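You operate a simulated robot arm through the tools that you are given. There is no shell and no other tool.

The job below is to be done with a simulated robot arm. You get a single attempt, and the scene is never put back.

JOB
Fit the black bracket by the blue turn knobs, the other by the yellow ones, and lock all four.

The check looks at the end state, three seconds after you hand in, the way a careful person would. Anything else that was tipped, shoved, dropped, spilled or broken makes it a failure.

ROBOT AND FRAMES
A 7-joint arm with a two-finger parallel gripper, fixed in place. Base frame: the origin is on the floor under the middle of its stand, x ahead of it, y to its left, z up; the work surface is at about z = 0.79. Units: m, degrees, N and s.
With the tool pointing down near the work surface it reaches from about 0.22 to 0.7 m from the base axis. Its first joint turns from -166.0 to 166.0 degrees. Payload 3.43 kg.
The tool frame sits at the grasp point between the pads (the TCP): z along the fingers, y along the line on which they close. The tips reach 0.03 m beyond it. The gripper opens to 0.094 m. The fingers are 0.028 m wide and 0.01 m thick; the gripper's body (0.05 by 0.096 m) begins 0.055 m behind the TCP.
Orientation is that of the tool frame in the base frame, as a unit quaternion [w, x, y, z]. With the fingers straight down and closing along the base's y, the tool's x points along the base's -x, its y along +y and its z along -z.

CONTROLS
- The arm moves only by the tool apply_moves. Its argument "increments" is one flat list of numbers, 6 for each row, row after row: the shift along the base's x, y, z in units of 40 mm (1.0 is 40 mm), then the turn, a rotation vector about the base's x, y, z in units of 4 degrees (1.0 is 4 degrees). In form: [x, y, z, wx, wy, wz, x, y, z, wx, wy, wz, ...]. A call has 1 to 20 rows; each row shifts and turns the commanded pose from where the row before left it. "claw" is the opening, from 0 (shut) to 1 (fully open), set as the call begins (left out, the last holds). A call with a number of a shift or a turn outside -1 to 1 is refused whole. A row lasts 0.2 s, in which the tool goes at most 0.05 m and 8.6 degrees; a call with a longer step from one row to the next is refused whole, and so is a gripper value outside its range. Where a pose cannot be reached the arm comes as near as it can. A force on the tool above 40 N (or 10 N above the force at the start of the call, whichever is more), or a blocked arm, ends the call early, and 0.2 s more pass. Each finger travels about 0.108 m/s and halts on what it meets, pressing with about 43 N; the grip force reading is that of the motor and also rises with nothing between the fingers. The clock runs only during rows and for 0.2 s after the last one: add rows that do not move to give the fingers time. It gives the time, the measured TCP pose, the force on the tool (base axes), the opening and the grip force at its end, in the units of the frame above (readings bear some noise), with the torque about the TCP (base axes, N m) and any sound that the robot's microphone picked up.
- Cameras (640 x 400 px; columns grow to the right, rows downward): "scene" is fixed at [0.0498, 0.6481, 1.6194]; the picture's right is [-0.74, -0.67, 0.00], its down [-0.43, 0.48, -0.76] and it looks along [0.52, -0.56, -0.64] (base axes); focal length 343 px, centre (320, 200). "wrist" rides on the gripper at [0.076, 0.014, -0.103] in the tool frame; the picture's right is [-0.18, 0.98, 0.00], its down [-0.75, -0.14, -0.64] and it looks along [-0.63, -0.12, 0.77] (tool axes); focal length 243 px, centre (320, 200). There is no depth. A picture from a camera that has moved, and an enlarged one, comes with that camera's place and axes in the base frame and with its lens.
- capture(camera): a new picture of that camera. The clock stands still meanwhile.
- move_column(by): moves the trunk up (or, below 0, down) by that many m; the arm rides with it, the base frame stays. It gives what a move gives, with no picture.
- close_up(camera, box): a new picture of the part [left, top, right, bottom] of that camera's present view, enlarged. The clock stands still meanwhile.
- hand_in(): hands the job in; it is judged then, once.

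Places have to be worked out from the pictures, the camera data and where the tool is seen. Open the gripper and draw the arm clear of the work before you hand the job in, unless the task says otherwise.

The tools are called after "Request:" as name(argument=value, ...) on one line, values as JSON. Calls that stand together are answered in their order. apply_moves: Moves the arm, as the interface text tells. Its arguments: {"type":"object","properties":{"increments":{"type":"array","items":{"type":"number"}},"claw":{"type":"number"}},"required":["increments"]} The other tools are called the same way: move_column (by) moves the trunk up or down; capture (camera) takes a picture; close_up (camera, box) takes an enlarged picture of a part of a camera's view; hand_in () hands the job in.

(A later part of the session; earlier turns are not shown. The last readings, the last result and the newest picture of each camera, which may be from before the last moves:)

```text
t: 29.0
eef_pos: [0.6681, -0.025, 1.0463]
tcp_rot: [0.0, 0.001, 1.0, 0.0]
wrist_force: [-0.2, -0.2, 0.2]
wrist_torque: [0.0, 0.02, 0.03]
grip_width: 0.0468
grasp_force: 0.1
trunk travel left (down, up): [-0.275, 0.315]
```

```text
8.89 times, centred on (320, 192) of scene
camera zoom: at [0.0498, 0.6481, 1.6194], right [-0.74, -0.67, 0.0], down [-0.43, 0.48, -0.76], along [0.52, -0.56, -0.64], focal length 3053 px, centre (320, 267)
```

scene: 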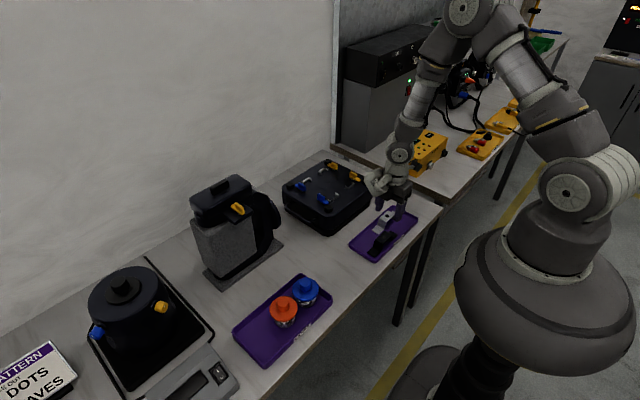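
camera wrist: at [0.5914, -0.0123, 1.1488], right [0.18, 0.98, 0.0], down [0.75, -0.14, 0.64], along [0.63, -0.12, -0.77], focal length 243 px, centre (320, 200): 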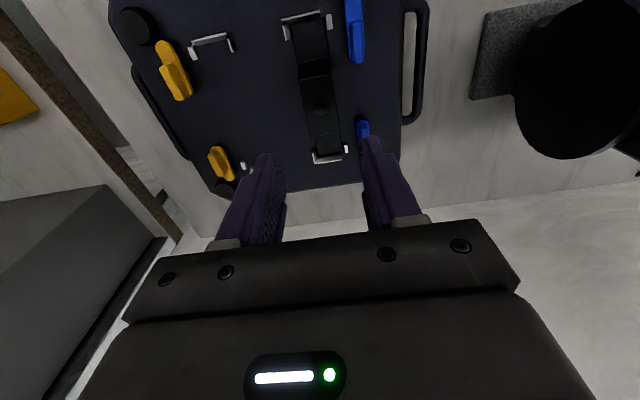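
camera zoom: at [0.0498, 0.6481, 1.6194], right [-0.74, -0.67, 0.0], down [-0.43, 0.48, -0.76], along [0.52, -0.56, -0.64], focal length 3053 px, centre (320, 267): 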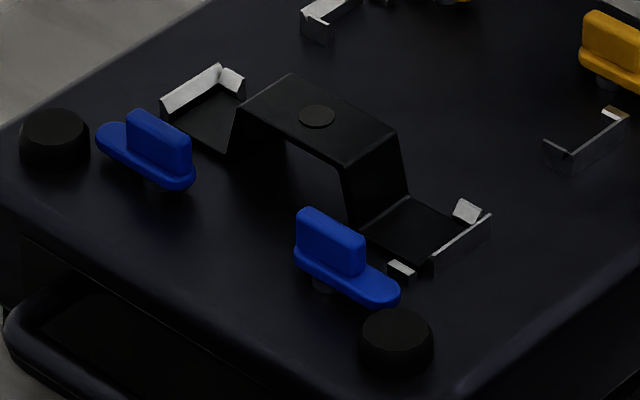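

Near blue fin: x 0.611–0.637, y≈0.0138, fin top ≈0.915, pivot post under the fin centre; its tab points -x and must swing +90° to -y over the foot. I go above it with the gripper 28 mm open.

Request:
apply_moves(increments=[-0.367, 0.323, -0.5, 0, 0, 0, -0.367, 0.323, -0.5, 0, 0, 0, -0.366, 0.324, -0.5, 0, 0, 0, 0, 0, 0, 0, 0, 0, 0, 0, 0, 0, 0, 0], claw=0.3)

Request:
capture(camera="wrist")

Request:
close_up(camera="wrist", box=[240, 80, 400, 240])

Request:
close_up(camera="scene", box=[290, 150, 370, 215])

```text
t: 30.2
eef_pos: [0.624, 0.0136, 0.9874]
tcp_rot: [0.0, 0.0, 1.0, 0.0]
wrist_force: [-0.2, 0.6, 0.5]
wrist_torque: [-0.02, -0.01, 0.0]
grip_width: 0.028
grasp_force: 0.0
trunk travel left (down, up): [-0.275, 0.315]
```

```text
taken
camera wrist: at [0.5484, 0.0266, 1.0892], right [0.18, 0.98, 0.0], down [0.75, -0.14, 0.64], along [0.63, -0.12, -0.77], focal length 243 px, centre (320, 200)
```

wrist: 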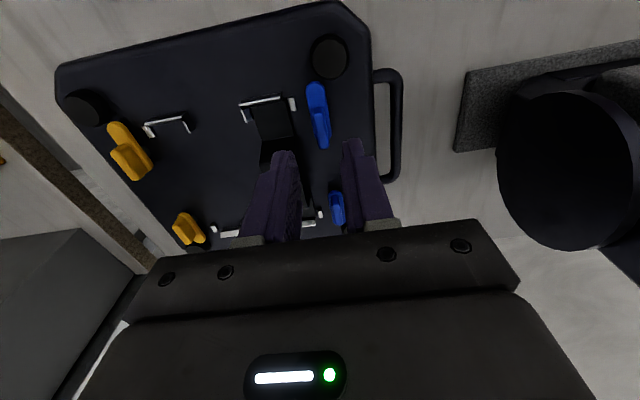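

```text
2.50 times, centred on (320, 160) of wrist
camera zoom: at [0.5484, 0.0266, 1.0892], right [0.18, 0.98, 0.0], down [0.75, -0.14, 0.64], along [0.63, -0.12, -0.77], focal length 606 px, centre (320, 300)
```

zoom: 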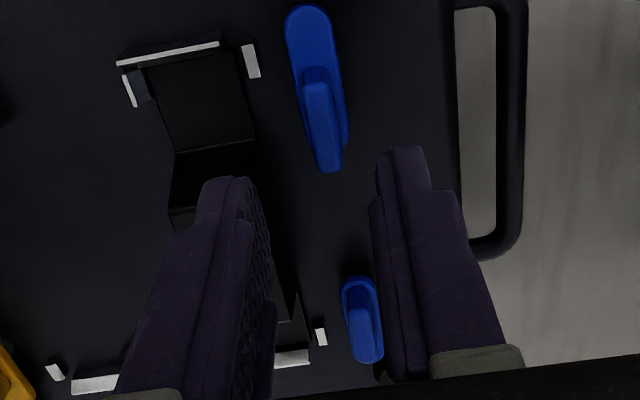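

```text
6.15 times, centred on (330, 182) of scene
camera zoom: at [0.0498, 0.6481, 1.6194], right [-0.74, -0.67, 0.0], down [-0.43, 0.48, -0.76], along [0.52, -0.56, -0.64], focal length 2114 px, centre (258, 308)
```

zoom: 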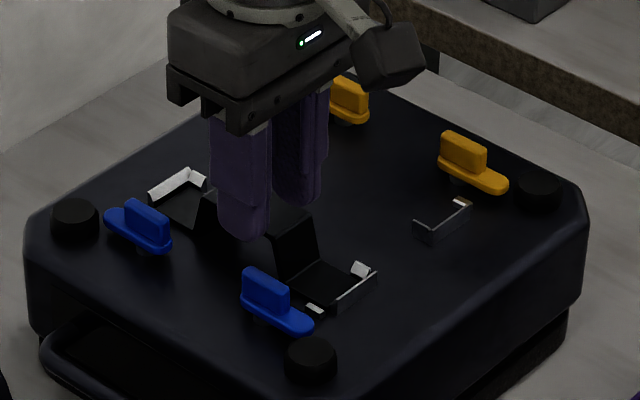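

The tool is centred over the fin (fin centre ≈ (0.625, 0.0135)). I descend so the tips straddle the fin just above its plate.

Request:
apply_moves(increments=[0.02, 0, -0.5, 0, 0, 0, 0, 0, -0.5, 0, 0, 0, 0, 0, -0.3, 0, 0, 0, 0, 0, -0.11, 0, 0, 0, 0, 0, 0, 0, 0, 0])

Request:
close_up(camera="scene", box=[290, 150, 370, 215])

Request:
close_up(camera="wrist", box=[240, 80, 400, 240])

```text
t: 31.4
eef_pos: [0.6257, 0.0141, 0.9304]
tcp_rot: [0.0, 0.0, 1.0, 0.0]
wrist_force: [-0.3, -0.3, -0.5]
wrist_torque: [0.01, -0.03, 0.02]
grip_width: 0.0281
grasp_force: 0.0
trunk travel left (down, up): [-0.275, 0.315]
```

```text
6.15 times, centred on (330, 182) of scene
camera zoom: at [0.0498, 0.6481, 1.6194], right [-0.74, -0.67, 0.0], down [-0.43, 0.48, -0.76], along [0.52, -0.56, -0.64], focal length 2114 px, centre (258, 308)
```

zoom: 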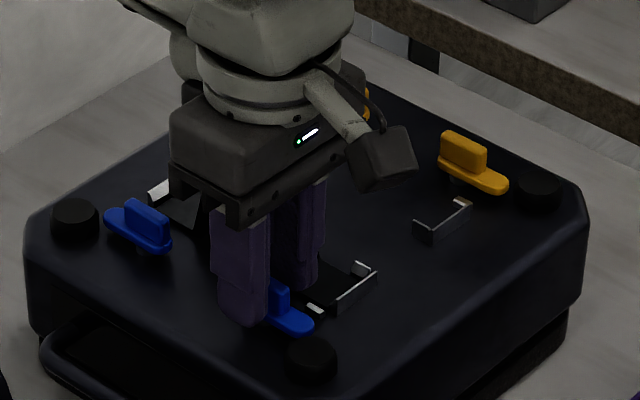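

```text
2.50 times, centred on (320, 160) of wrist
camera zoom: at [0.5488, 0.027, 1.0329], right [0.18, 0.98, 0.0], down [0.75, -0.14, 0.64], along [0.63, -0.12, -0.77], focal length 606 px, centre (320, 300)
```

zoom: 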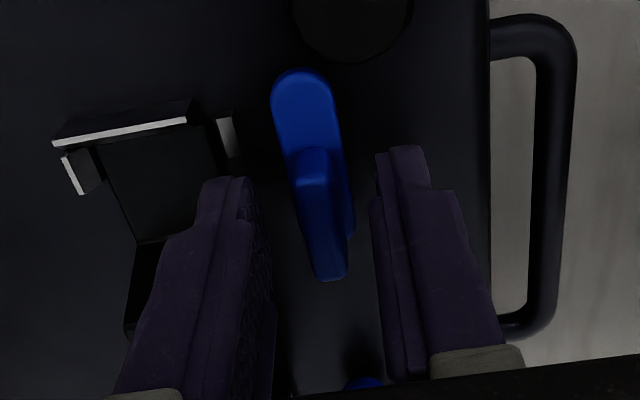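

The fin lies between the fingers. I close on it and read the width and forces.

Request:
apply_moves(increments=[0, 0, 0, 0, 0, 0, 0, 0, 0, 0, 0, 0, 0, 0, 0, 0, 0, 0], claw=0)

```text
t: 32.2
eef_pos: [0.6247, 0.014, 0.931]
tcp_rot: [0.0, 0.0, 1.0, 0.0]
wrist_force: [0.7, 1.4, -0.6]
wrist_torque: [0.03, -0.35, 0.01]
grip_width: 0.0091
grasp_force: 42.1
trunk travel left (down, up): [-0.275, 0.315]
```

Gripped (9 mm fin, hardly any side force). I turn +20° first to check the pivot location and resistance.

Request:
apply_moves(increments=[0, 0, 0, 0, 0, 0.5, 0, 0, 0, 0, 0, 1, 0, 0, 0, 0, 0, 1, 0, 0, 0, 0, 0, 1, 0, 0, 0, 0, 0, 1, 0, 0, 0, 0, 0, 0.5, 0, 0, 0, 0, 0, 0])

Request:
close_up(camera="wrist", box=[240, 80, 400, 240])

```text
t: 33.8
eef_pos: [0.6248, 0.014, 0.9299]
tcp_rot: [0.0, -0.175, 0.985, 0.0]
wrist_force: [2.1, 2.9, -3.3]
wrist_torque: [0.13, -0.24, -0.01]
grip_width: 0.0091
grasp_force: 42.7
trunk travel left (down, up): [-0.275, 0.315]
```

```text
2.50 times, centred on (320, 160) of wrist
camera zoom: at [0.5487, -0.0002, 1.033], right [-0.16, 0.99, 0.0], down [0.76, 0.13, 0.64], along [0.63, 0.11, -0.77], focal length 606 px, centre (320, 300)
```

zoom: 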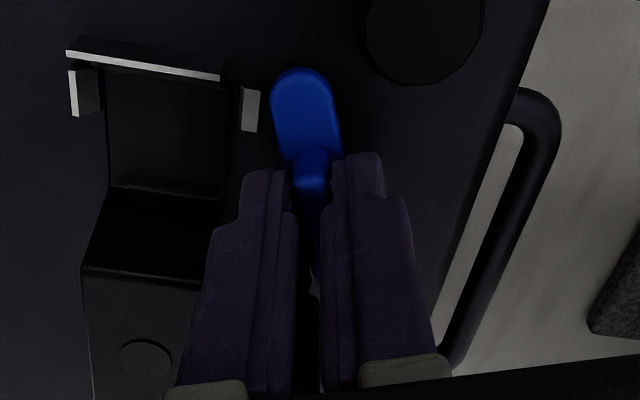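

The knob turns with the gripper with negligible force, so the pivot is at the fin centre. I continue to 90°.

Request:
apply_moves(increments=[0, 0, 0, 0, 0, 1, 0, 0, 0, 0, 0, 1, 0, 0, 0, 0, 0, 1, 0, 0, 0, 0, 0, 1, 0, 0, 0, 0, 0, 1, 0, 0, 0, 0, 0, 1, 0, 0, 0, 0, 0, 1, 0, 0, 0, 0, 0, 1, 0, 0, 0, 0, 0, 1, 0, 0, 0, 0, 0, 1, 0, 0, 0, 0, 0, 1, 0, 0, 0, 0, 0, 1, 0, 0, 0, 0, 0, 1, 0, 0, 0, 0, 0, 1, 0, 0, 0, 0, 0, 0])

Request:
close_up(camera="wrist", box=[240, 80, 400, 240])

Request:
close_up(camera="scene", box=[290, 150, 370, 215])

```text
t: 37.0
eef_pos: [0.6254, 0.0126, 0.9302]
tcp_rot: [0.0, -0.616, 0.787, 0.0]
wrist_force: [5.7, -4.5, -3.0]
wrist_torque: [-0.97, 0.05, 0.01]
grip_width: 0.0091
grasp_force: 42.9
trunk travel left (down, up): [-0.275, 0.315]
```

```text
2.50 times, centred on (320, 160) of wrist
camera zoom: at [0.5939, -0.0588, 1.0329], right [-0.91, 0.42, 0.0], down [0.32, 0.7, 0.64], along [0.27, 0.58, -0.77], focal length 606 px, centre (320, 300)
```

zoom: 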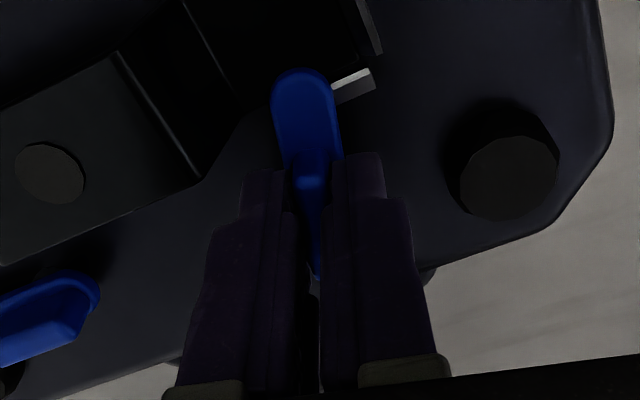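

```text
6.15 times, centred on (330, 182) of scene
camera zoom: at [0.0498, 0.6481, 1.6194], right [-0.74, -0.67, 0.0], down [-0.43, 0.48, -0.76], along [0.52, -0.56, -0.64], focal length 2114 px, centre (258, 308)
```

zoom: 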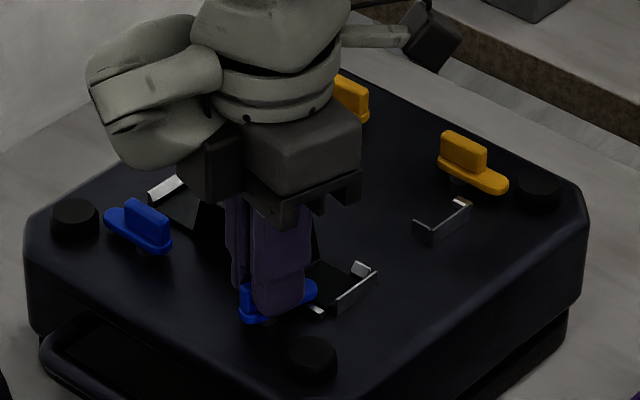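

At 76° the tab is reaching over the foot, forces still small. I complete the turn to 90°.

Request:
apply_moves(increments=[0, 0, 0, 0, 0, 1, 0, 0, 0, 0, 0, 1, 0, 0, 0, 0, 0, 1, 0, 0, 0, 0, 0, 0.5, 0, 0, 0, 0, 0, 0])

Request:
close_up(camera="wrist", box=[240, 80, 400, 240])

Request:
close_up(camera="scene", box=[290, 150, 370, 215])

```text
t: 38.2
eef_pos: [0.6248, 0.0131, 0.9314]
tcp_rot: [-0.001, 0.707, -0.707, 0.0]
wrist_force: [12.4, -4.3, 3.5]
wrist_torque: [-0.82, -0.25, -0.04]
grip_width: 0.009
grasp_force: 43.1
trunk travel left (down, up): [-0.275, 0.315]
```

```text
2.50 times, centred on (320, 160) of wrist
camera zoom: at [0.612, -0.0645, 1.0329], right [-0.98, 0.18, 0.0], down [0.14, 0.75, 0.64], along [0.12, 0.63, -0.77], focal length 606 px, centre (320, 300)
```

zoom: 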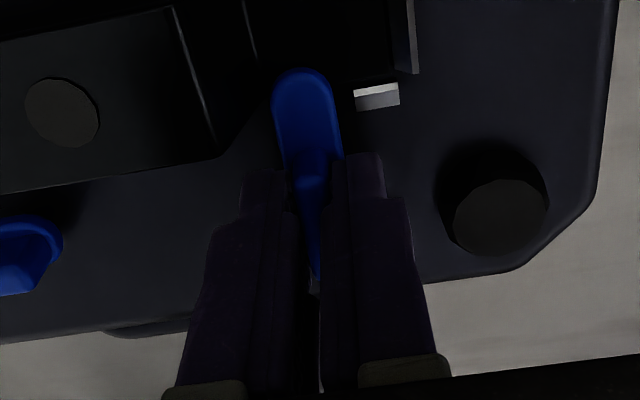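

```text
6.15 times, centred on (330, 182) of scene
camera zoom: at [0.0498, 0.6481, 1.6194], right [-0.74, -0.67, 0.0], down [-0.43, 0.48, -0.76], along [0.52, -0.56, -0.64], focal length 2114 px, centre (258, 308)
```

zoom: 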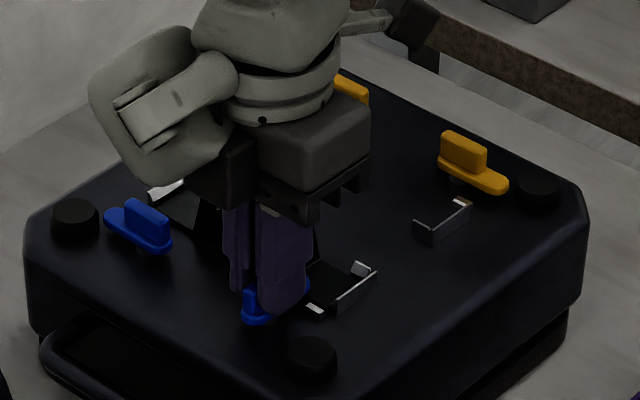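

The tab now points -y over the foot at 90°. I open slightly, rise, and inspect the result.

Request:
apply_moves(increments=[0, 0, 0, 0, 0, 0, 0, 0, 0, 0, 0, 0], claw=0.3)

Request:
apply_moves(increments=[0, 0, 0.4, 0, 0, 0, 0, 0, 0.8, 0, 0, 0, 0, 0, 0.8, 0, 0, 0, 0, 0, 0.8, 0, 0, 0, 0, 0, 0, 0, 0, 0])

Request:
close_up(camera="scene", box=[290, 150, 370, 215])

Request:
capture(camera="wrist")

```text
t: 38.8
eef_pos: [0.6231, 0.0142, 0.9301]
tcp_rot: [0.001, 0.708, -0.707, 0.0]
wrist_force: [0.1, -0.4, -0.9]
wrist_torque: [-0.01, 0.02, 0.03]
grip_width: 0.028
grasp_force: 0.0
trunk travel left (down, up): [-0.275, 0.315]
```

```text
t: 40.0
eef_pos: [0.6245, 0.0145, 1.044]
tcp_rot: [0.0, -0.707, 0.708, 0.0]
wrist_force: [-0.1, -0.6, 0.4]
wrist_torque: [-0.03, 0.05, 0.0]
grip_width: 0.0283
grasp_force: 0.0
trunk travel left (down, up): [-0.275, 0.315]
```

```text
6.15 times, centred on (330, 182) of scene
camera zoom: at [0.0498, 0.6481, 1.6194], right [-0.74, -0.67, 0.0], down [-0.43, 0.48, -0.76], along [0.52, -0.56, -0.64], focal length 2114 px, centre (258, 308)
```

zoom: 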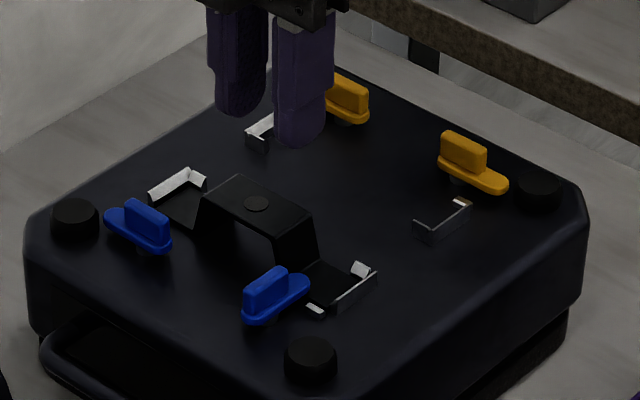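

```text
taken
camera wrist: at [0.6102, -0.0636, 1.1461], right [-0.98, 0.18, 0.0], down [0.14, 0.75, 0.64], along [0.12, 0.63, -0.77], focal length 243 px, centre (320, 200)
```

wrist: 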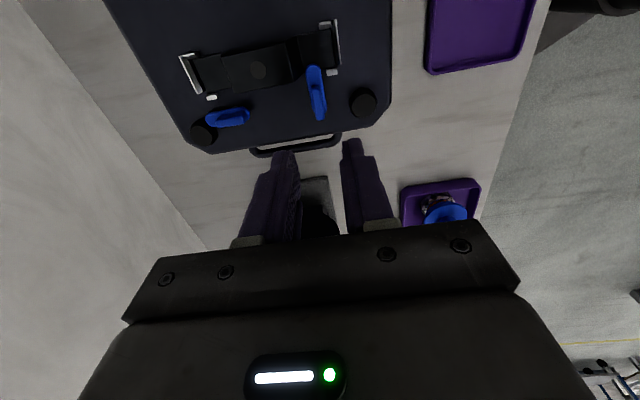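

Request:
close_up(camera="wrist", box=[170, 10, 400, 150])

Request:
close_up(camera="scene", box=[300, 180, 355, 215])

```text
2.78 times, centred on (285, 80) of wrist
camera zoom: at [0.6102, -0.0636, 1.1461], right [-0.98, 0.18, 0.0], down [0.14, 0.75, 0.64], along [0.12, 0.63, -0.77], focal length 675 px, centre (417, 534)
```

zoom: 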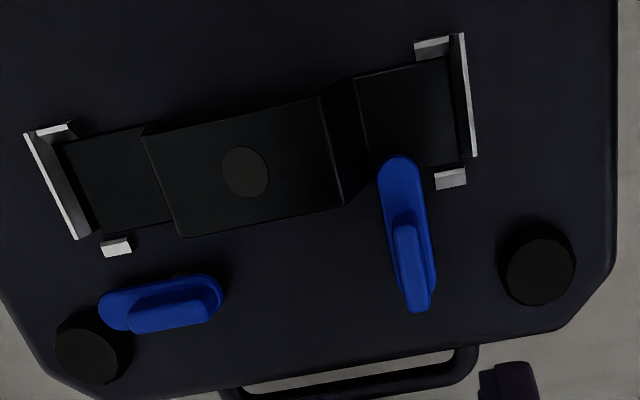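

```text
11.43 times, centred on (328, 198) of scene
camera zoom: at [0.0498, 0.6481, 1.6194], right [-0.74, -0.67, 0.0], down [-0.43, 0.48, -0.76], along [0.52, -0.56, -0.64], focal length 3925 px, centre (234, 229)
```

zoom: 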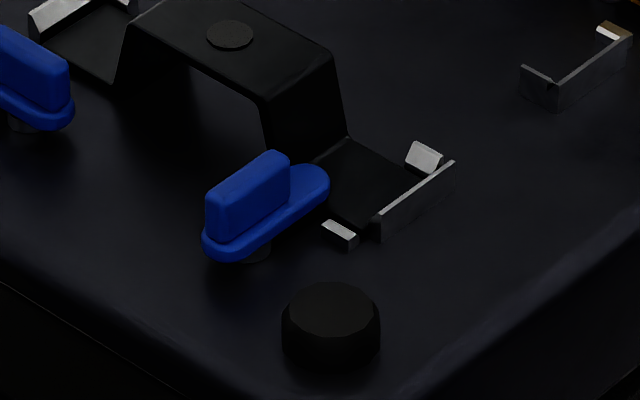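

The near blue knob is turned 90° with its tab over the foot. I go above the far blue knob (≈(0.712,0.012)) while turning the wrist back to 0°.

Request:
apply_moves(increments=[0.1095, -0.0025, 0, 0, 0, -1, 0.1095, -0.0025, 0, 0, 0, -1, 0.1095, -0.0025, 0, 0, 0, -1, 0.1095, -0.0025, 0, 0, 0, -1, 0.1095, -0.0025, 0, 0, 0, -1, 0.1095, -0.0025, 0, 0, 0, -1, 0.1095, -0.0025, 0, 0, 0, -1, 0.1095, -0.0025, 0, 0, 0, -1, 0.1095, -0.0025, 0, 0, 0, -1, 0.1095, -0.0025, 0, 0, 0, -1, 0.1095, -0.0025, 0, 0, 0, -1, 0.1095, -0.0025, 0, 0, 0, -1, 0.1095, -0.0025, 0, 0, 0, -1, 0.1095, -0.0025, 0, 0, 0, -1, 0.1095, -0.0025, 0, 0, 0, -1, 0.1095, -0.0025, 0, 0, 0, -1, 0.1095, -0.0025, 0, 0, 0, -1, 0.1095, -0.0025, 0, 0, 0, -1, 0.1095, -0.0025, 0, 0, 0, -1, 0.1095, -0.0025, 0, 0, 0, -1])

Request:
apply_moves(increments=[0, 0, 0, 0, 0, -1, 0, 0, 0, 0, 0, -1, 0, 0, 0, 0, 0, -0.5, 0, 0, 0, 0, 0, 0, 0, 0, 0, 0, 0, 0])

Request:
capture(camera="wrist")

```text
t: 44.2
eef_pos: [0.7132, 0.0112, 1.043]
tcp_rot: [-0.001, -0.087, 0.996, -0.001]
wrist_force: [0.7, -0.4, 0.0]
wrist_torque: [-0.01, -0.02, 0.01]
grip_width: 0.0282
grasp_force: 0.1
trunk travel left (down, up): [-0.275, 0.315]
```

```text
t: 45.4
eef_pos: [0.7126, 0.0115, 1.0424]
tcp_rot: [0.0, 0.0, 1.0, 0.0]
wrist_force: [-0.4, 0.2, 0.6]
wrist_torque: [-0.02, 0.04, 0.02]
grip_width: 0.0283
grasp_force: 0.1
trunk travel left (down, up): [-0.275, 0.315]
```

```text
taken
camera wrist: at [0.6369, 0.0246, 1.1454], right [0.18, 0.98, 0.0], down [0.75, -0.14, 0.64], along [0.63, -0.12, -0.77], focal length 243 px, centre (320, 200)
```

wrist: 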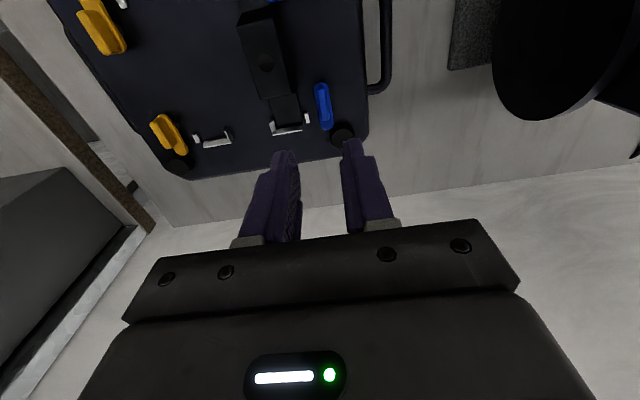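

Reach is fine here. I zoom on the far knob, and test in the air whether the wrist can turn to -90°.

Request:
close_up(camera="wrist", box=[240, 50, 400, 170])

Request:
apply_moves(increments=[0, 0, 0, 0, 0, -1, 0, 0, 0, 0, 0, -1, 0, 0, 0, 0, 0, -1, 0, 0, 0, 0, 0, -1, 0, 0, 0, 0, 0, -1, 0, 0, 0, 0, 0, -1, 0, 0, 0, 0, 0, -1, 0, 0, 0, 0, 0, -1, 0, 0, 0, 0, 0, -1, 0, 0, 0, 0, 0, -1, 0, 0, 0, 0, 0, -1, 0, 0, 0, 0, 0, -1, 0, 0, 0, 0, 0, -1, 0, 0, 0, 0, 0, -1, 0, 0, 0, 0, 0, -1, 0, 0, 0, 0, 0, -1, 0, 0, 0, 0, 0, -1, 0, 0, 0, 0, 0, -1, 0, 0, 0, 0, 0, -1, 0, 0, 0, 0, 0, -1])

Request:
apply_moves(increments=[0, 0, 0, 0, 0, -1, 0, 0, 0, 0, 0, -1, 0, 0, 0, 0, 0, -1, 0, 0, 0, 0, 0, 0])

```text
3.33 times, centred on (320, 110) of wrist
camera zoom: at [0.6369, 0.0246, 1.1454], right [0.18, 0.98, 0.0], down [0.75, -0.14, 0.64], along [0.63, -0.12, -0.77], focal length 809 px, centre (320, 500)
```

zoom: 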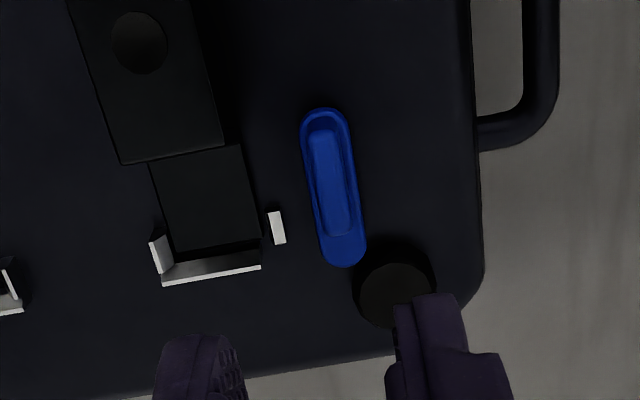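

```text
t: 49.6
eef_pos: [0.712, 0.0117, 1.0423]
tcp_rot: [0.0, 0.643, 0.766, 0.0]
wrist_force: [0.6, -1.1, 0.1]
wrist_torque: [0.01, -0.01, 0.02]
grip_width: 0.0281
grasp_force: 0.0
trunk travel left (down, up): [-0.275, 0.315]
```

```text
t: 50.6
eef_pos: [0.7123, 0.0111, 1.0432]
tcp_rot: [0.0, 0.719, 0.695, 0.0]
wrist_force: [0.7, 0.5, 0.0]
wrist_torque: [0.05, -0.03, 0.01]
grip_width: 0.0281
grasp_force: 0.1
trunk travel left (down, up): [-0.275, 0.315]
```

-92° is reachable. The far blue fin is centred at (0.713, 0.0135); I turn back to 0° and come down over it.

Request:
apply_moves(increments=[0, 0, 0, 0, 0, 1, 0, 0, 0, 0, 0, 1, 0, 0, 0, 0, 0, 1, 0, 0, 0, 0, 0, 1, 0, 0, 0, 0, 0, 1, 0, 0, 0, 0, 0, 1, 0, 0, 0, 0, 0, 1, 0, 0, 0, 0, 0, 1, 0, 0, 0, 0, 0, 1, 0, 0, 0, 0, 0, 1, 0, 0, 0, 0, 0, 1, 0, 0, 0, 0, 0, 1, 0, 0, 0, 0, 0, 1, 0, 0, 0, 0, 0, 1, 0, 0, 0, 0, 0, 1, 0, 0, 0, 0, 0, 1, 0, 0, 0, 0, 0, 1, 0, 0, 0, 0, 0, 1, 0, 0, 0, 0, 0, 1, 0, 0, 0, 0, 0, 1])

Request:
apply_moves(increments=[0.0125, 0.0375, -0.3, 0, 0, 1, 0, 0, -0.5, 0, 0, 1, 0, 0, -0.5, 0, 0, 1, 0, 0, 0, 0, 0, 0, 0, 0, 0, 0, 0, 0])

Request:
close_up(camera="wrist", box=[240, 80, 400, 240])

Request:
close_up(camera="scene", box=[270, 140, 370, 215])

```text
t: 54.8
eef_pos: [0.7117, 0.0118, 1.0429]
tcp_rot: [0.0, 0.104, 0.995, 0.0]
wrist_force: [-0.2, 0.0, -1.0]
wrist_torque: [-0.01, 0.01, 0.0]
grip_width: 0.0283
grasp_force: 0.1
trunk travel left (down, up): [-0.275, 0.315]
```

```text
t: 56.0
eef_pos: [0.7131, 0.0131, 0.9907]
tcp_rot: [-0.001, -0.001, 1.0, 0.0]
wrist_force: [0.6, 0.4, 0.1]
wrist_torque: [-0.01, 0.0, 0.03]
grip_width: 0.0285
grasp_force: 0.0
trunk travel left (down, up): [-0.275, 0.315]
```

```text
2.50 times, centred on (320, 160) of wrist
camera zoom: at [0.6371, 0.0263, 1.094], right [0.18, 0.98, 0.0], down [0.75, -0.14, 0.64], along [0.63, -0.12, -0.77], focal length 606 px, centre (320, 300)
```

zoom: 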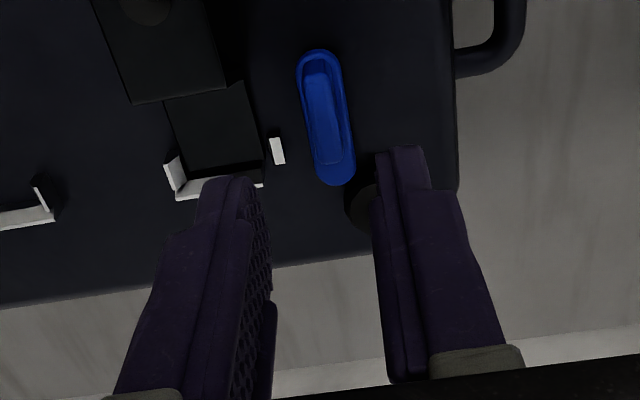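

```text
5.33 times, centred on (320, 178) of scene
camera zoom: at [0.0498, 0.6481, 1.6194], right [-0.74, -0.67, 0.0], down [-0.43, 0.48, -0.76], along [0.52, -0.56, -0.64], focal length 1832 px, centre (320, 320)
```

zoom: 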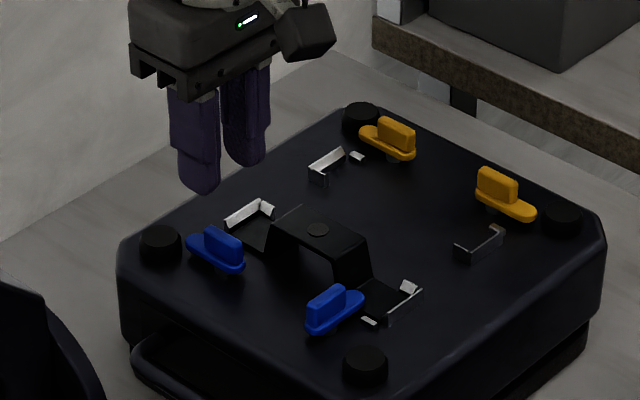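

Fin centred at about (0.713,0.0143). I nudge +0.8 mm in y, descend to z≈0.931, then close.

Request:
apply_moves(increments=[0, 0.02, -0.5, 0, 0, 0, 0, 0, -0.5, 0, 0, 0, 0, 0, -0.3, 0, 0, 0, 0, 0, -0.18, 0, 0, 0, 0, 0, 0, 0, 0, 0])

Request:
close_up(camera="wrist", box=[240, 80, 400, 240])

Request:
close_up(camera="scene", box=[270, 140, 370, 215])

```text
t: 57.2
eef_pos: [0.7126, 0.0139, 0.9302]
tcp_rot: [-0.002, -0.001, 1.0, 0.0]
wrist_force: [-0.7, 0.0, 0.2]
wrist_torque: [-0.01, 0.03, 0.01]
grip_width: 0.0286
grasp_force: 0.1
trunk travel left (down, up): [-0.275, 0.315]
```

```text
2.50 times, centred on (320, 160) of wrist
camera zoom: at [0.6372, 0.027, 1.0337], right [0.18, 0.98, 0.0], down [0.75, -0.14, 0.64], along [0.63, -0.12, -0.77], focal length 606 px, centre (320, 300)
```

zoom: 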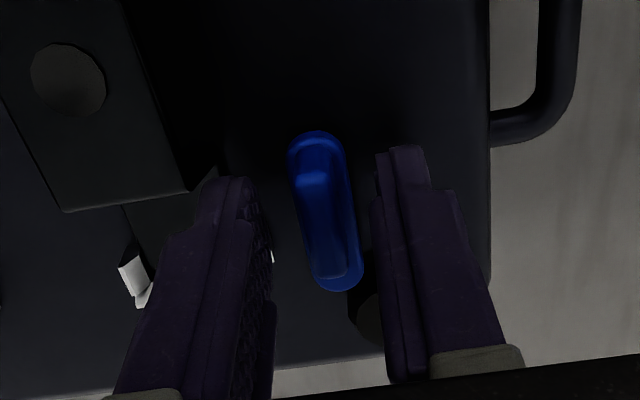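

```text
5.33 times, centred on (320, 178) of scene
camera zoom: at [0.0498, 0.6481, 1.6194], right [-0.74, -0.67, 0.0], down [-0.43, 0.48, -0.76], along [0.52, -0.56, -0.64], focal length 1832 px, centre (320, 320)
```

zoom: 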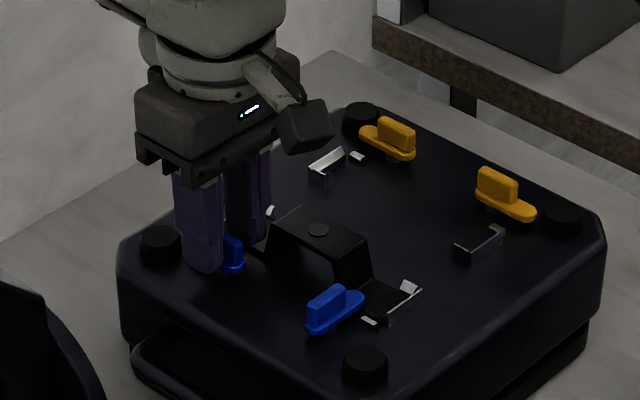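

Fin is between the fingers. I close and then turn -20° as a first check.

Request:
apply_moves(increments=[0, 0, 0, 0, 0, 0, 0, 0, 0, 0, 0, 0, 0, 0, 0, 0, 0, 0], claw=0)

Request:
apply_moves(increments=[0, 0, 0, 0, 0, -0.5, 0, 0, 0, 0, 0, -1, 0, 0, 0, 0, 0, -1, 0, 0, 0, 0, 0, -1, 0, 0, 0, 0, 0, -1, 0, 0, 0, 0, 0, -0.5, 0, 0, 0, 0, 0, 0])

Request:
close_up(camera="wrist", box=[240, 80, 400, 240])

```text
t: 58.0
eef_pos: [0.7117, 0.0142, 0.9323]
tcp_rot: [-0.001, -0.001, 1.0, 0.001]
wrist_force: [-2.6, 1.8, -4.6]
wrist_torque: [0.04, -0.31, -0.01]
grip_width: 0.0089
grasp_force: 43.0
trunk travel left (down, up): [-0.275, 0.315]
```

```text
t: 59.6
eef_pos: [0.7122, 0.0149, 0.9313]
tcp_rot: [0.0, 0.174, 0.985, 0.0]
wrist_force: [-2.7, 3.8, -8.7]
wrist_torque: [0.14, 0.17, 0.01]
grip_width: 0.0091
grasp_force: 43.3
trunk travel left (down, up): [-0.275, 0.315]
```

```text
2.50 times, centred on (320, 160) of wrist
camera zoom: at [0.6468, 0.0528, 1.0339], right [0.51, 0.86, 0.0], down [0.66, -0.39, 0.64], along [0.55, -0.33, -0.77], focal length 606 px, centre (320, 300)
```

zoom: 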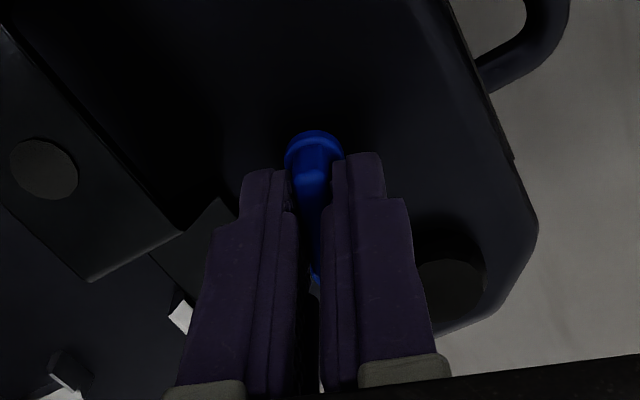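

Turning freely. I continue the remaining -70°.

Request:
apply_moves(increments=[0, 0, 0, 0, 0, -1, 0, 0, 0, 0, 0, -1, 0, 0, 0, 0, 0, -1, 0, 0, 0, 0, 0, -1, 0, 0, 0, 0, 0, -1, 0, 0, 0, 0, 0, -1, 0, 0, 0, 0, 0, -1, 0, 0, 0, 0, 0, -1, 0, 0, 0, 0, 0, -1, 0, 0, 0, 0, 0, -1, 0, 0, 0, 0, 0, -1, 0, 0, 0, 0, 0, -1, 0, 0, 0, 0, 0, -1, 0, 0, 0, 0, 0, -1, 0, 0, 0, 0, 0, 0])

Request:
apply_moves(increments=[0, 0, 0, 0, 0, -1, 0, 0, 0, 0, 0, -1, 0, 0, 0, 0, 0, -1, 0, 0, 0, 0, 0, -0.5, 0, 0, 0, 0, 0, 0])

Request:
close_up(camera="wrist", box=[240, 80, 400, 240])

```text
t: 62.8
eef_pos: [0.7136, 0.0154, 0.9317]
tcp_rot: [0.0, 0.616, 0.788, 0.0]
wrist_force: [3.1, 10.2, -4.7]
wrist_torque: [1.02, 0.07, -0.01]
grip_width: 0.009
grasp_force: 42.7
trunk travel left (down, up): [-0.275, 0.315]
```

```text
t: 64.0
eef_pos: [0.7134, 0.0148, 0.9312]
tcp_rot: [0.0, 0.708, 0.706, 0.0]
wrist_force: [5.8, 11.8, -2.6]
wrist_torque: [1.14, -0.16, 0.0]
grip_width: 0.0088
grasp_force: 42.7
trunk travel left (down, up): [-0.275, 0.315]
```

```text
2.50 times, centred on (320, 160) of wrist
camera zoom: at [0.7285, 0.0903, 1.0337], right [0.98, -0.18, 0.0], down [-0.14, -0.75, 0.64], along [-0.12, -0.63, -0.77], focal length 606 px, centre (320, 300)
```

zoom: 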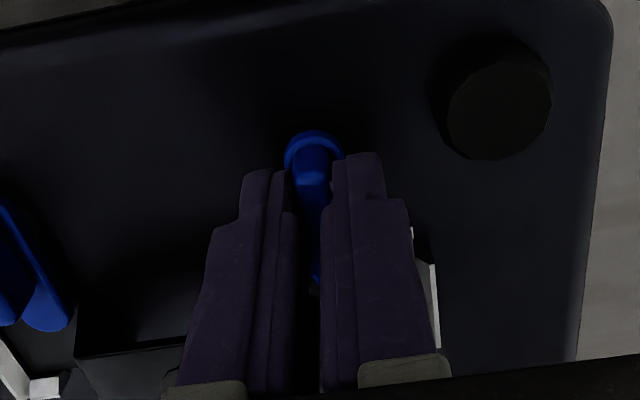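

Turned to -90°. I release, rise, and inspect.

Request:
apply_moves(increments=[0, 0, 0, 0, 0, 0, 0, 0, 0, 0, 0, 0], claw=0.3)

Request:
apply_moves(increments=[0, 0, 0.4, 0, 0, 0, 0, 0, 0.8, 0, 0, 0, 0, 0, 0.8, 0, 0, 0, 0, 0, 0.8, 0, 0, 0, 0, 0, 0, 0, 0, 0])

Request:
close_up(camera="scene", box=[275, 150, 375, 220])

Request:
capture(camera="wrist")

```text
t: 64.6
eef_pos: [0.7124, 0.0131, 0.9326]
tcp_rot: [0.001, 0.707, 0.707, -0.001]
wrist_force: [-0.2, -0.5, -0.8]
wrist_torque: [-0.01, 0.02, 0.0]
grip_width: 0.0282
grasp_force: 0.1
trunk travel left (down, up): [-0.275, 0.315]
```

```text
t: 65.8
eef_pos: [0.714, 0.0133, 1.0437]
tcp_rot: [0.0, 0.707, 0.707, 0.0]
wrist_force: [0.1, -0.8, -0.3]
wrist_torque: [-0.01, -0.02, 0.02]
grip_width: 0.0285
grasp_force: 0.0
trunk travel left (down, up): [-0.275, 0.315]
```

```text
5.71 times, centred on (325, 185) of scene
camera zoom: at [0.0498, 0.6481, 1.6194], right [-0.74, -0.67, 0.0], down [-0.43, 0.48, -0.76], along [0.52, -0.56, -0.64], focal length 1962 px, centre (291, 286)
```

zoom: 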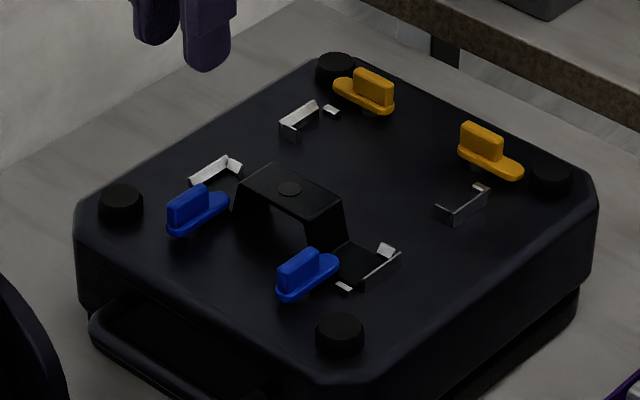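

```text
taken
camera wrist: at [0.7283, 0.0886, 1.1467], right [0.98, -0.18, 0.0], down [-0.14, -0.75, 0.64], along [-0.12, -0.63, -0.77], focal length 243 px, centre (320, 200)
```

wrist: 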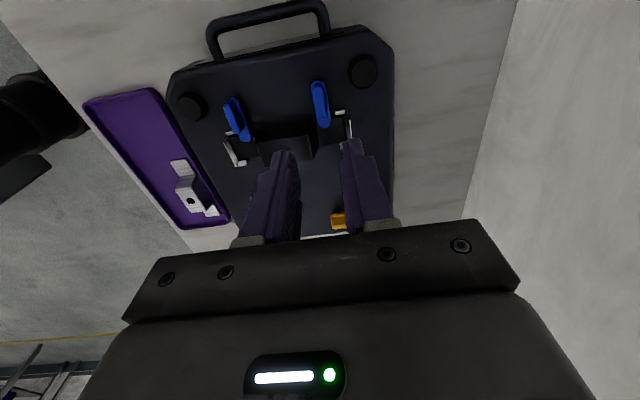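

Request:
close_up(camera="wrist", box=[165, 30, 400, 175])

Request:
close_up(camera="scene", box=[295, 170, 350, 210])

```text
2.72 times, centred on (282, 102) of wrist
camera zoom: at [0.7283, 0.0886, 1.1467], right [0.98, -0.18, 0.0], down [-0.14, -0.75, 0.64], along [-0.12, -0.63, -0.77], focal length 661 px, centre (422, 466)
```

zoom: 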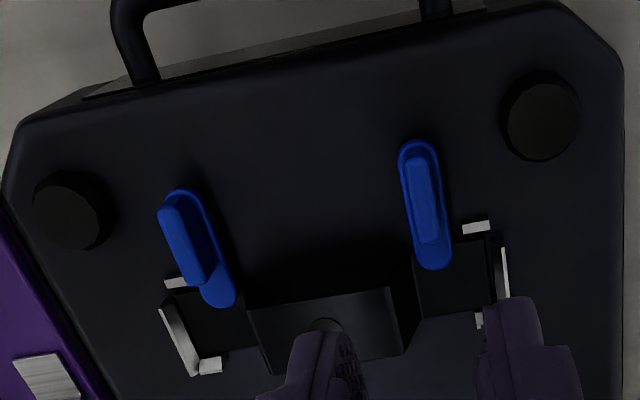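

```text
10.00 times, centred on (322, 190) of scene
camera zoom: at [0.0498, 0.6481, 1.6194], right [-0.74, -0.67, 0.0], down [-0.43, 0.48, -0.76], along [0.52, -0.56, -0.64], focal length 3434 px, centre (295, 300)
```

zoom: 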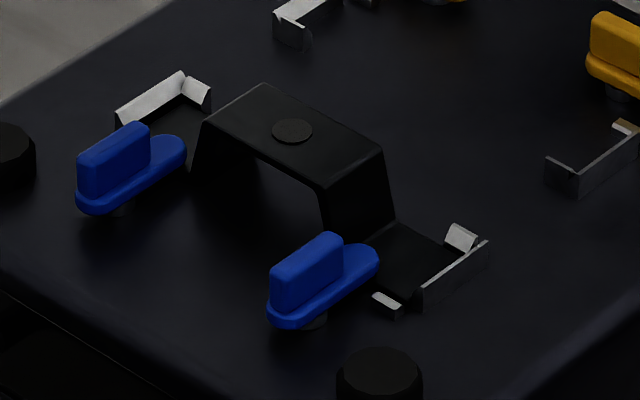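

Both blue knobs are locked over the black bracket's feet. Next the silver bracket: I move above it at (0.459,-0.136), keeping the -90° wrist so the fingers close along x.

Request:
apply_moves(increments=[-0.709, -0.415, 0, 0, 0, 0, -0.709, -0.415, 0, 0, 0, 0, -0.709, -0.415, 0, 0, 0, 0, -0.709, -0.415, 0, 0, 0, 0, -0.709, -0.415, 0, 0, 0, 0, -0.709, -0.415, 0, 0, 0, 0, -0.709, -0.415, -0.5, 0, 0, 0, -0.709, -0.415, -0.8, 0, 0, 0, -0.709, -0.415, -0.8, 0, 0, 0, 0, 0, 0, 0, 0, 0, 0, 0, 0, 0, 0, 0], claw=0.5)

Request:
capture(camera="wrist")

Request:
close_up(camera="scene", box=[340, 150, 430, 265])

```text
t: 68.2
eef_pos: [0.4573, -0.1348, 0.9595]
tcp_rot: [-0.001, 0.707, 0.707, 0.0]
wrist_force: [0.0, 0.2, 0.1]
wrist_torque: [0.0, -0.02, 0.03]
grip_width: 0.047
grasp_force: 0.0
trunk travel left (down, up): [-0.275, 0.315]
```

```text
taken
camera wrist: at [0.4719, -0.0609, 1.0617], right [0.98, -0.18, 0.0], down [-0.14, -0.75, 0.64], along [-0.12, -0.63, -0.77], focal length 243 px, centre (320, 200)
```

wrist: 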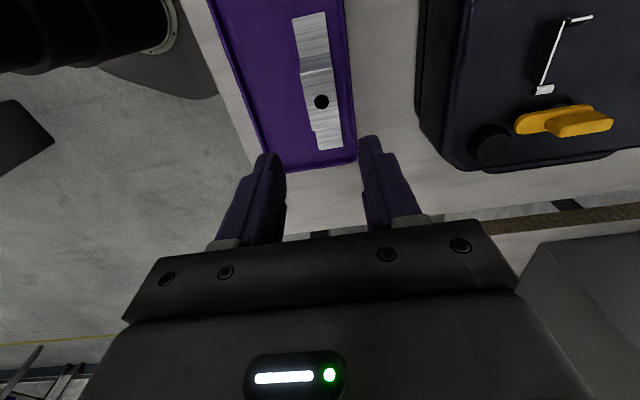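

```text
3.48 times, centred on (385, 208) of scene
camera zoom: at [0.0498, 0.6481, 1.6194], right [-0.74, -0.67, 0.0], down [-0.43, 0.48, -0.76], along [0.52, -0.56, -0.64], focal length 1195 px, centre (94, 174)
```

zoom: 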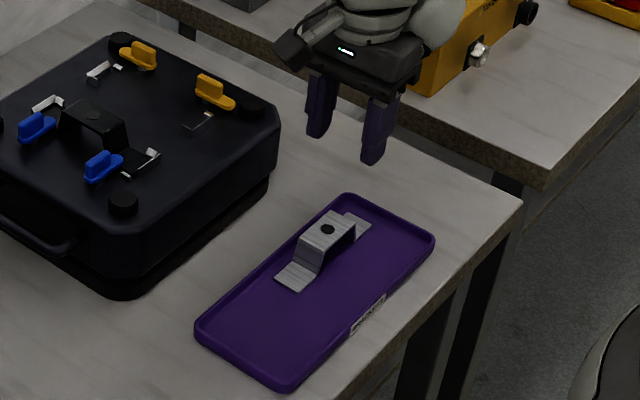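

Request:
close_up(camera="wrist", box=[220, 0, 400, 180])

```text
2.22 times, centred on (310, 90) of wrist
camera zoom: at [0.4719, -0.0609, 1.0617], right [0.98, -0.18, 0.0], down [-0.14, -0.75, 0.64], along [-0.12, -0.63, -0.77], focal length 539 px, centre (342, 444)
```

zoom: 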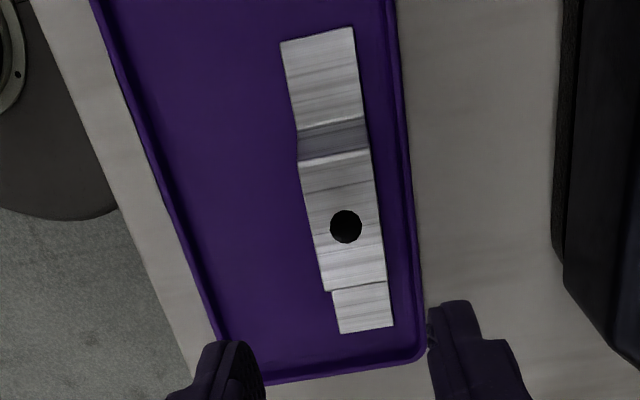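

Silver bracket confirmed at (0.4595,-0.136), yaw 0. I nudge onto its centre and descend to z≈0.842.

Request:
apply_moves(increments=[0.035, -0.012, -0.6, 0, 0, 0, 0, 0, -0.6, 0, 0, 0, 0, 0, -0.6, 0, 0, 0, 0, 0, -0.6, 0, 0, 0, 0, 0, -0.35, 0, 0, 0, 0, 0, -0.19, 0, 0, 0, 0, 0, 0, 0, 0, 0])

Request:
capture(camera="wrist")

Request:
close_up(camera="scene", box=[350, 170, 430, 255])

```text
t: 69.8
eef_pos: [0.4599, -0.1365, 0.8416]
tcp_rot: [0.0, 0.707, 0.707, 0.0]
wrist_force: [0.1, 0.1, 0.5]
wrist_torque: [0.03, 0.01, 0.03]
grip_width: 0.047
grasp_force: 0.0
trunk travel left (down, up): [-0.275, 0.315]
```

```text
taken
camera wrist: at [0.4737, -0.0613, 0.9444], right [0.98, -0.18, 0.0], down [-0.14, -0.75, 0.64], along [-0.12, -0.63, -0.77], focal length 243 px, centre (320, 200)
```

wrist: 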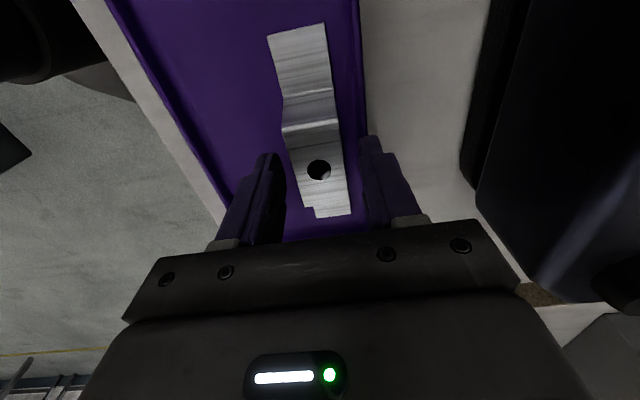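

```text
4.71 times, centred on (390, 212) of scene
camera zoom: at [0.0498, 0.6481, 1.6194], right [-0.74, -0.67, 0.0], down [-0.43, 0.48, -0.76], along [0.52, -0.56, -0.64], focal length 1616 px, centre (-9, 141)
```

zoom: 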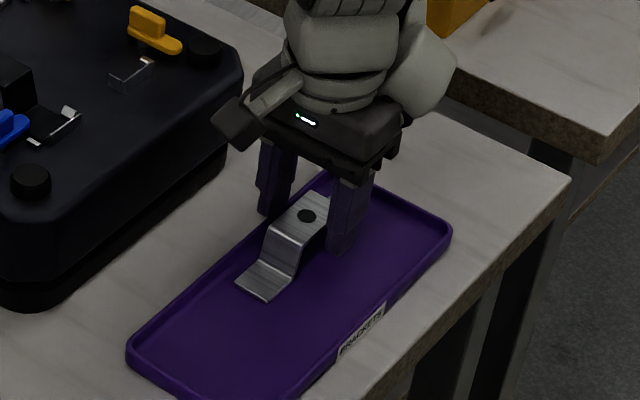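

The fingers straddle the silver block centrally. I close and lift, then check.

Request:
apply_moves(increments=[0, 0, 0, 0, 0, 0, 0, 0, 0, 0, 0, 0, 0, 0, 0, 0, 0, 0], claw=0)

Request:
apply_moves(increments=[0, 0, 0.3, 0, 0, 0, 0, 0, 0.6, 0, 0, 0, 0, 0, 0.9, 0, 0, 0, 0, 0, 0.9, 0, 0, 0, 0, 0, 0.9, 0, 0, 0, 0, 0, 0.9, 0, 0, 0, 0, 0, 0, 0, 0, 0])

Request:
capture(camera="wrist")

Request:
capture(camera="scene")

```text
t: 70.6
eef_pos: [0.4588, -0.1354, 0.8412]
tcp_rot: [0.0, 0.707, 0.707, 0.0]
wrist_force: [-0.8, 0.1, 0.3]
wrist_torque: [-0.02, 0.02, 0.02]
grip_width: 0.0292
grasp_force: 43.2
trunk travel left (down, up): [-0.275, 0.315]
```

```text
t: 72.2
eef_pos: [0.4595, -0.1361, 1.0231]
tcp_rot: [0.0, 0.707, 0.708, 0.0]
wrist_force: [-0.4, 0.0, -1.8]
wrist_torque: [0.04, 0.03, 0.0]
grip_width: 0.0292
grasp_force: 42.8
trunk travel left (down, up): [-0.275, 0.315]
```

```text
taken
camera wrist: at [0.4739, -0.0618, 1.1251], right [0.98, -0.18, 0.0], down [-0.14, -0.75, 0.64], along [-0.12, -0.63, -0.77], focal length 243 px, centre (320, 200)
```

wrist: 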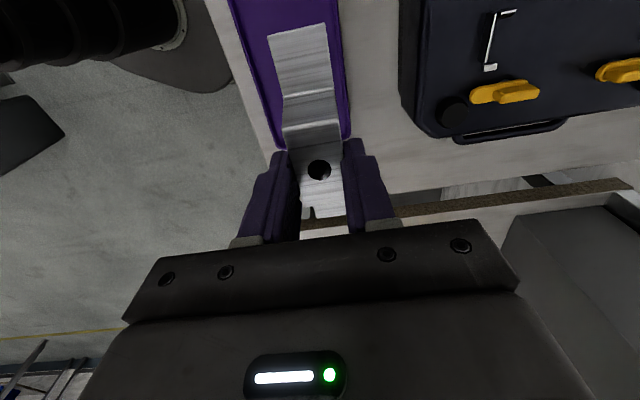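

```text
taken
```

scene: 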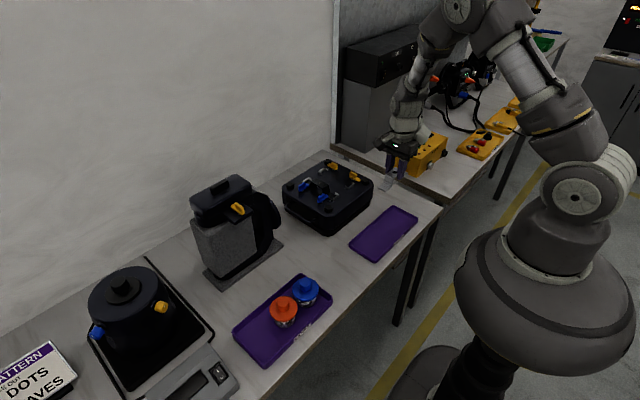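

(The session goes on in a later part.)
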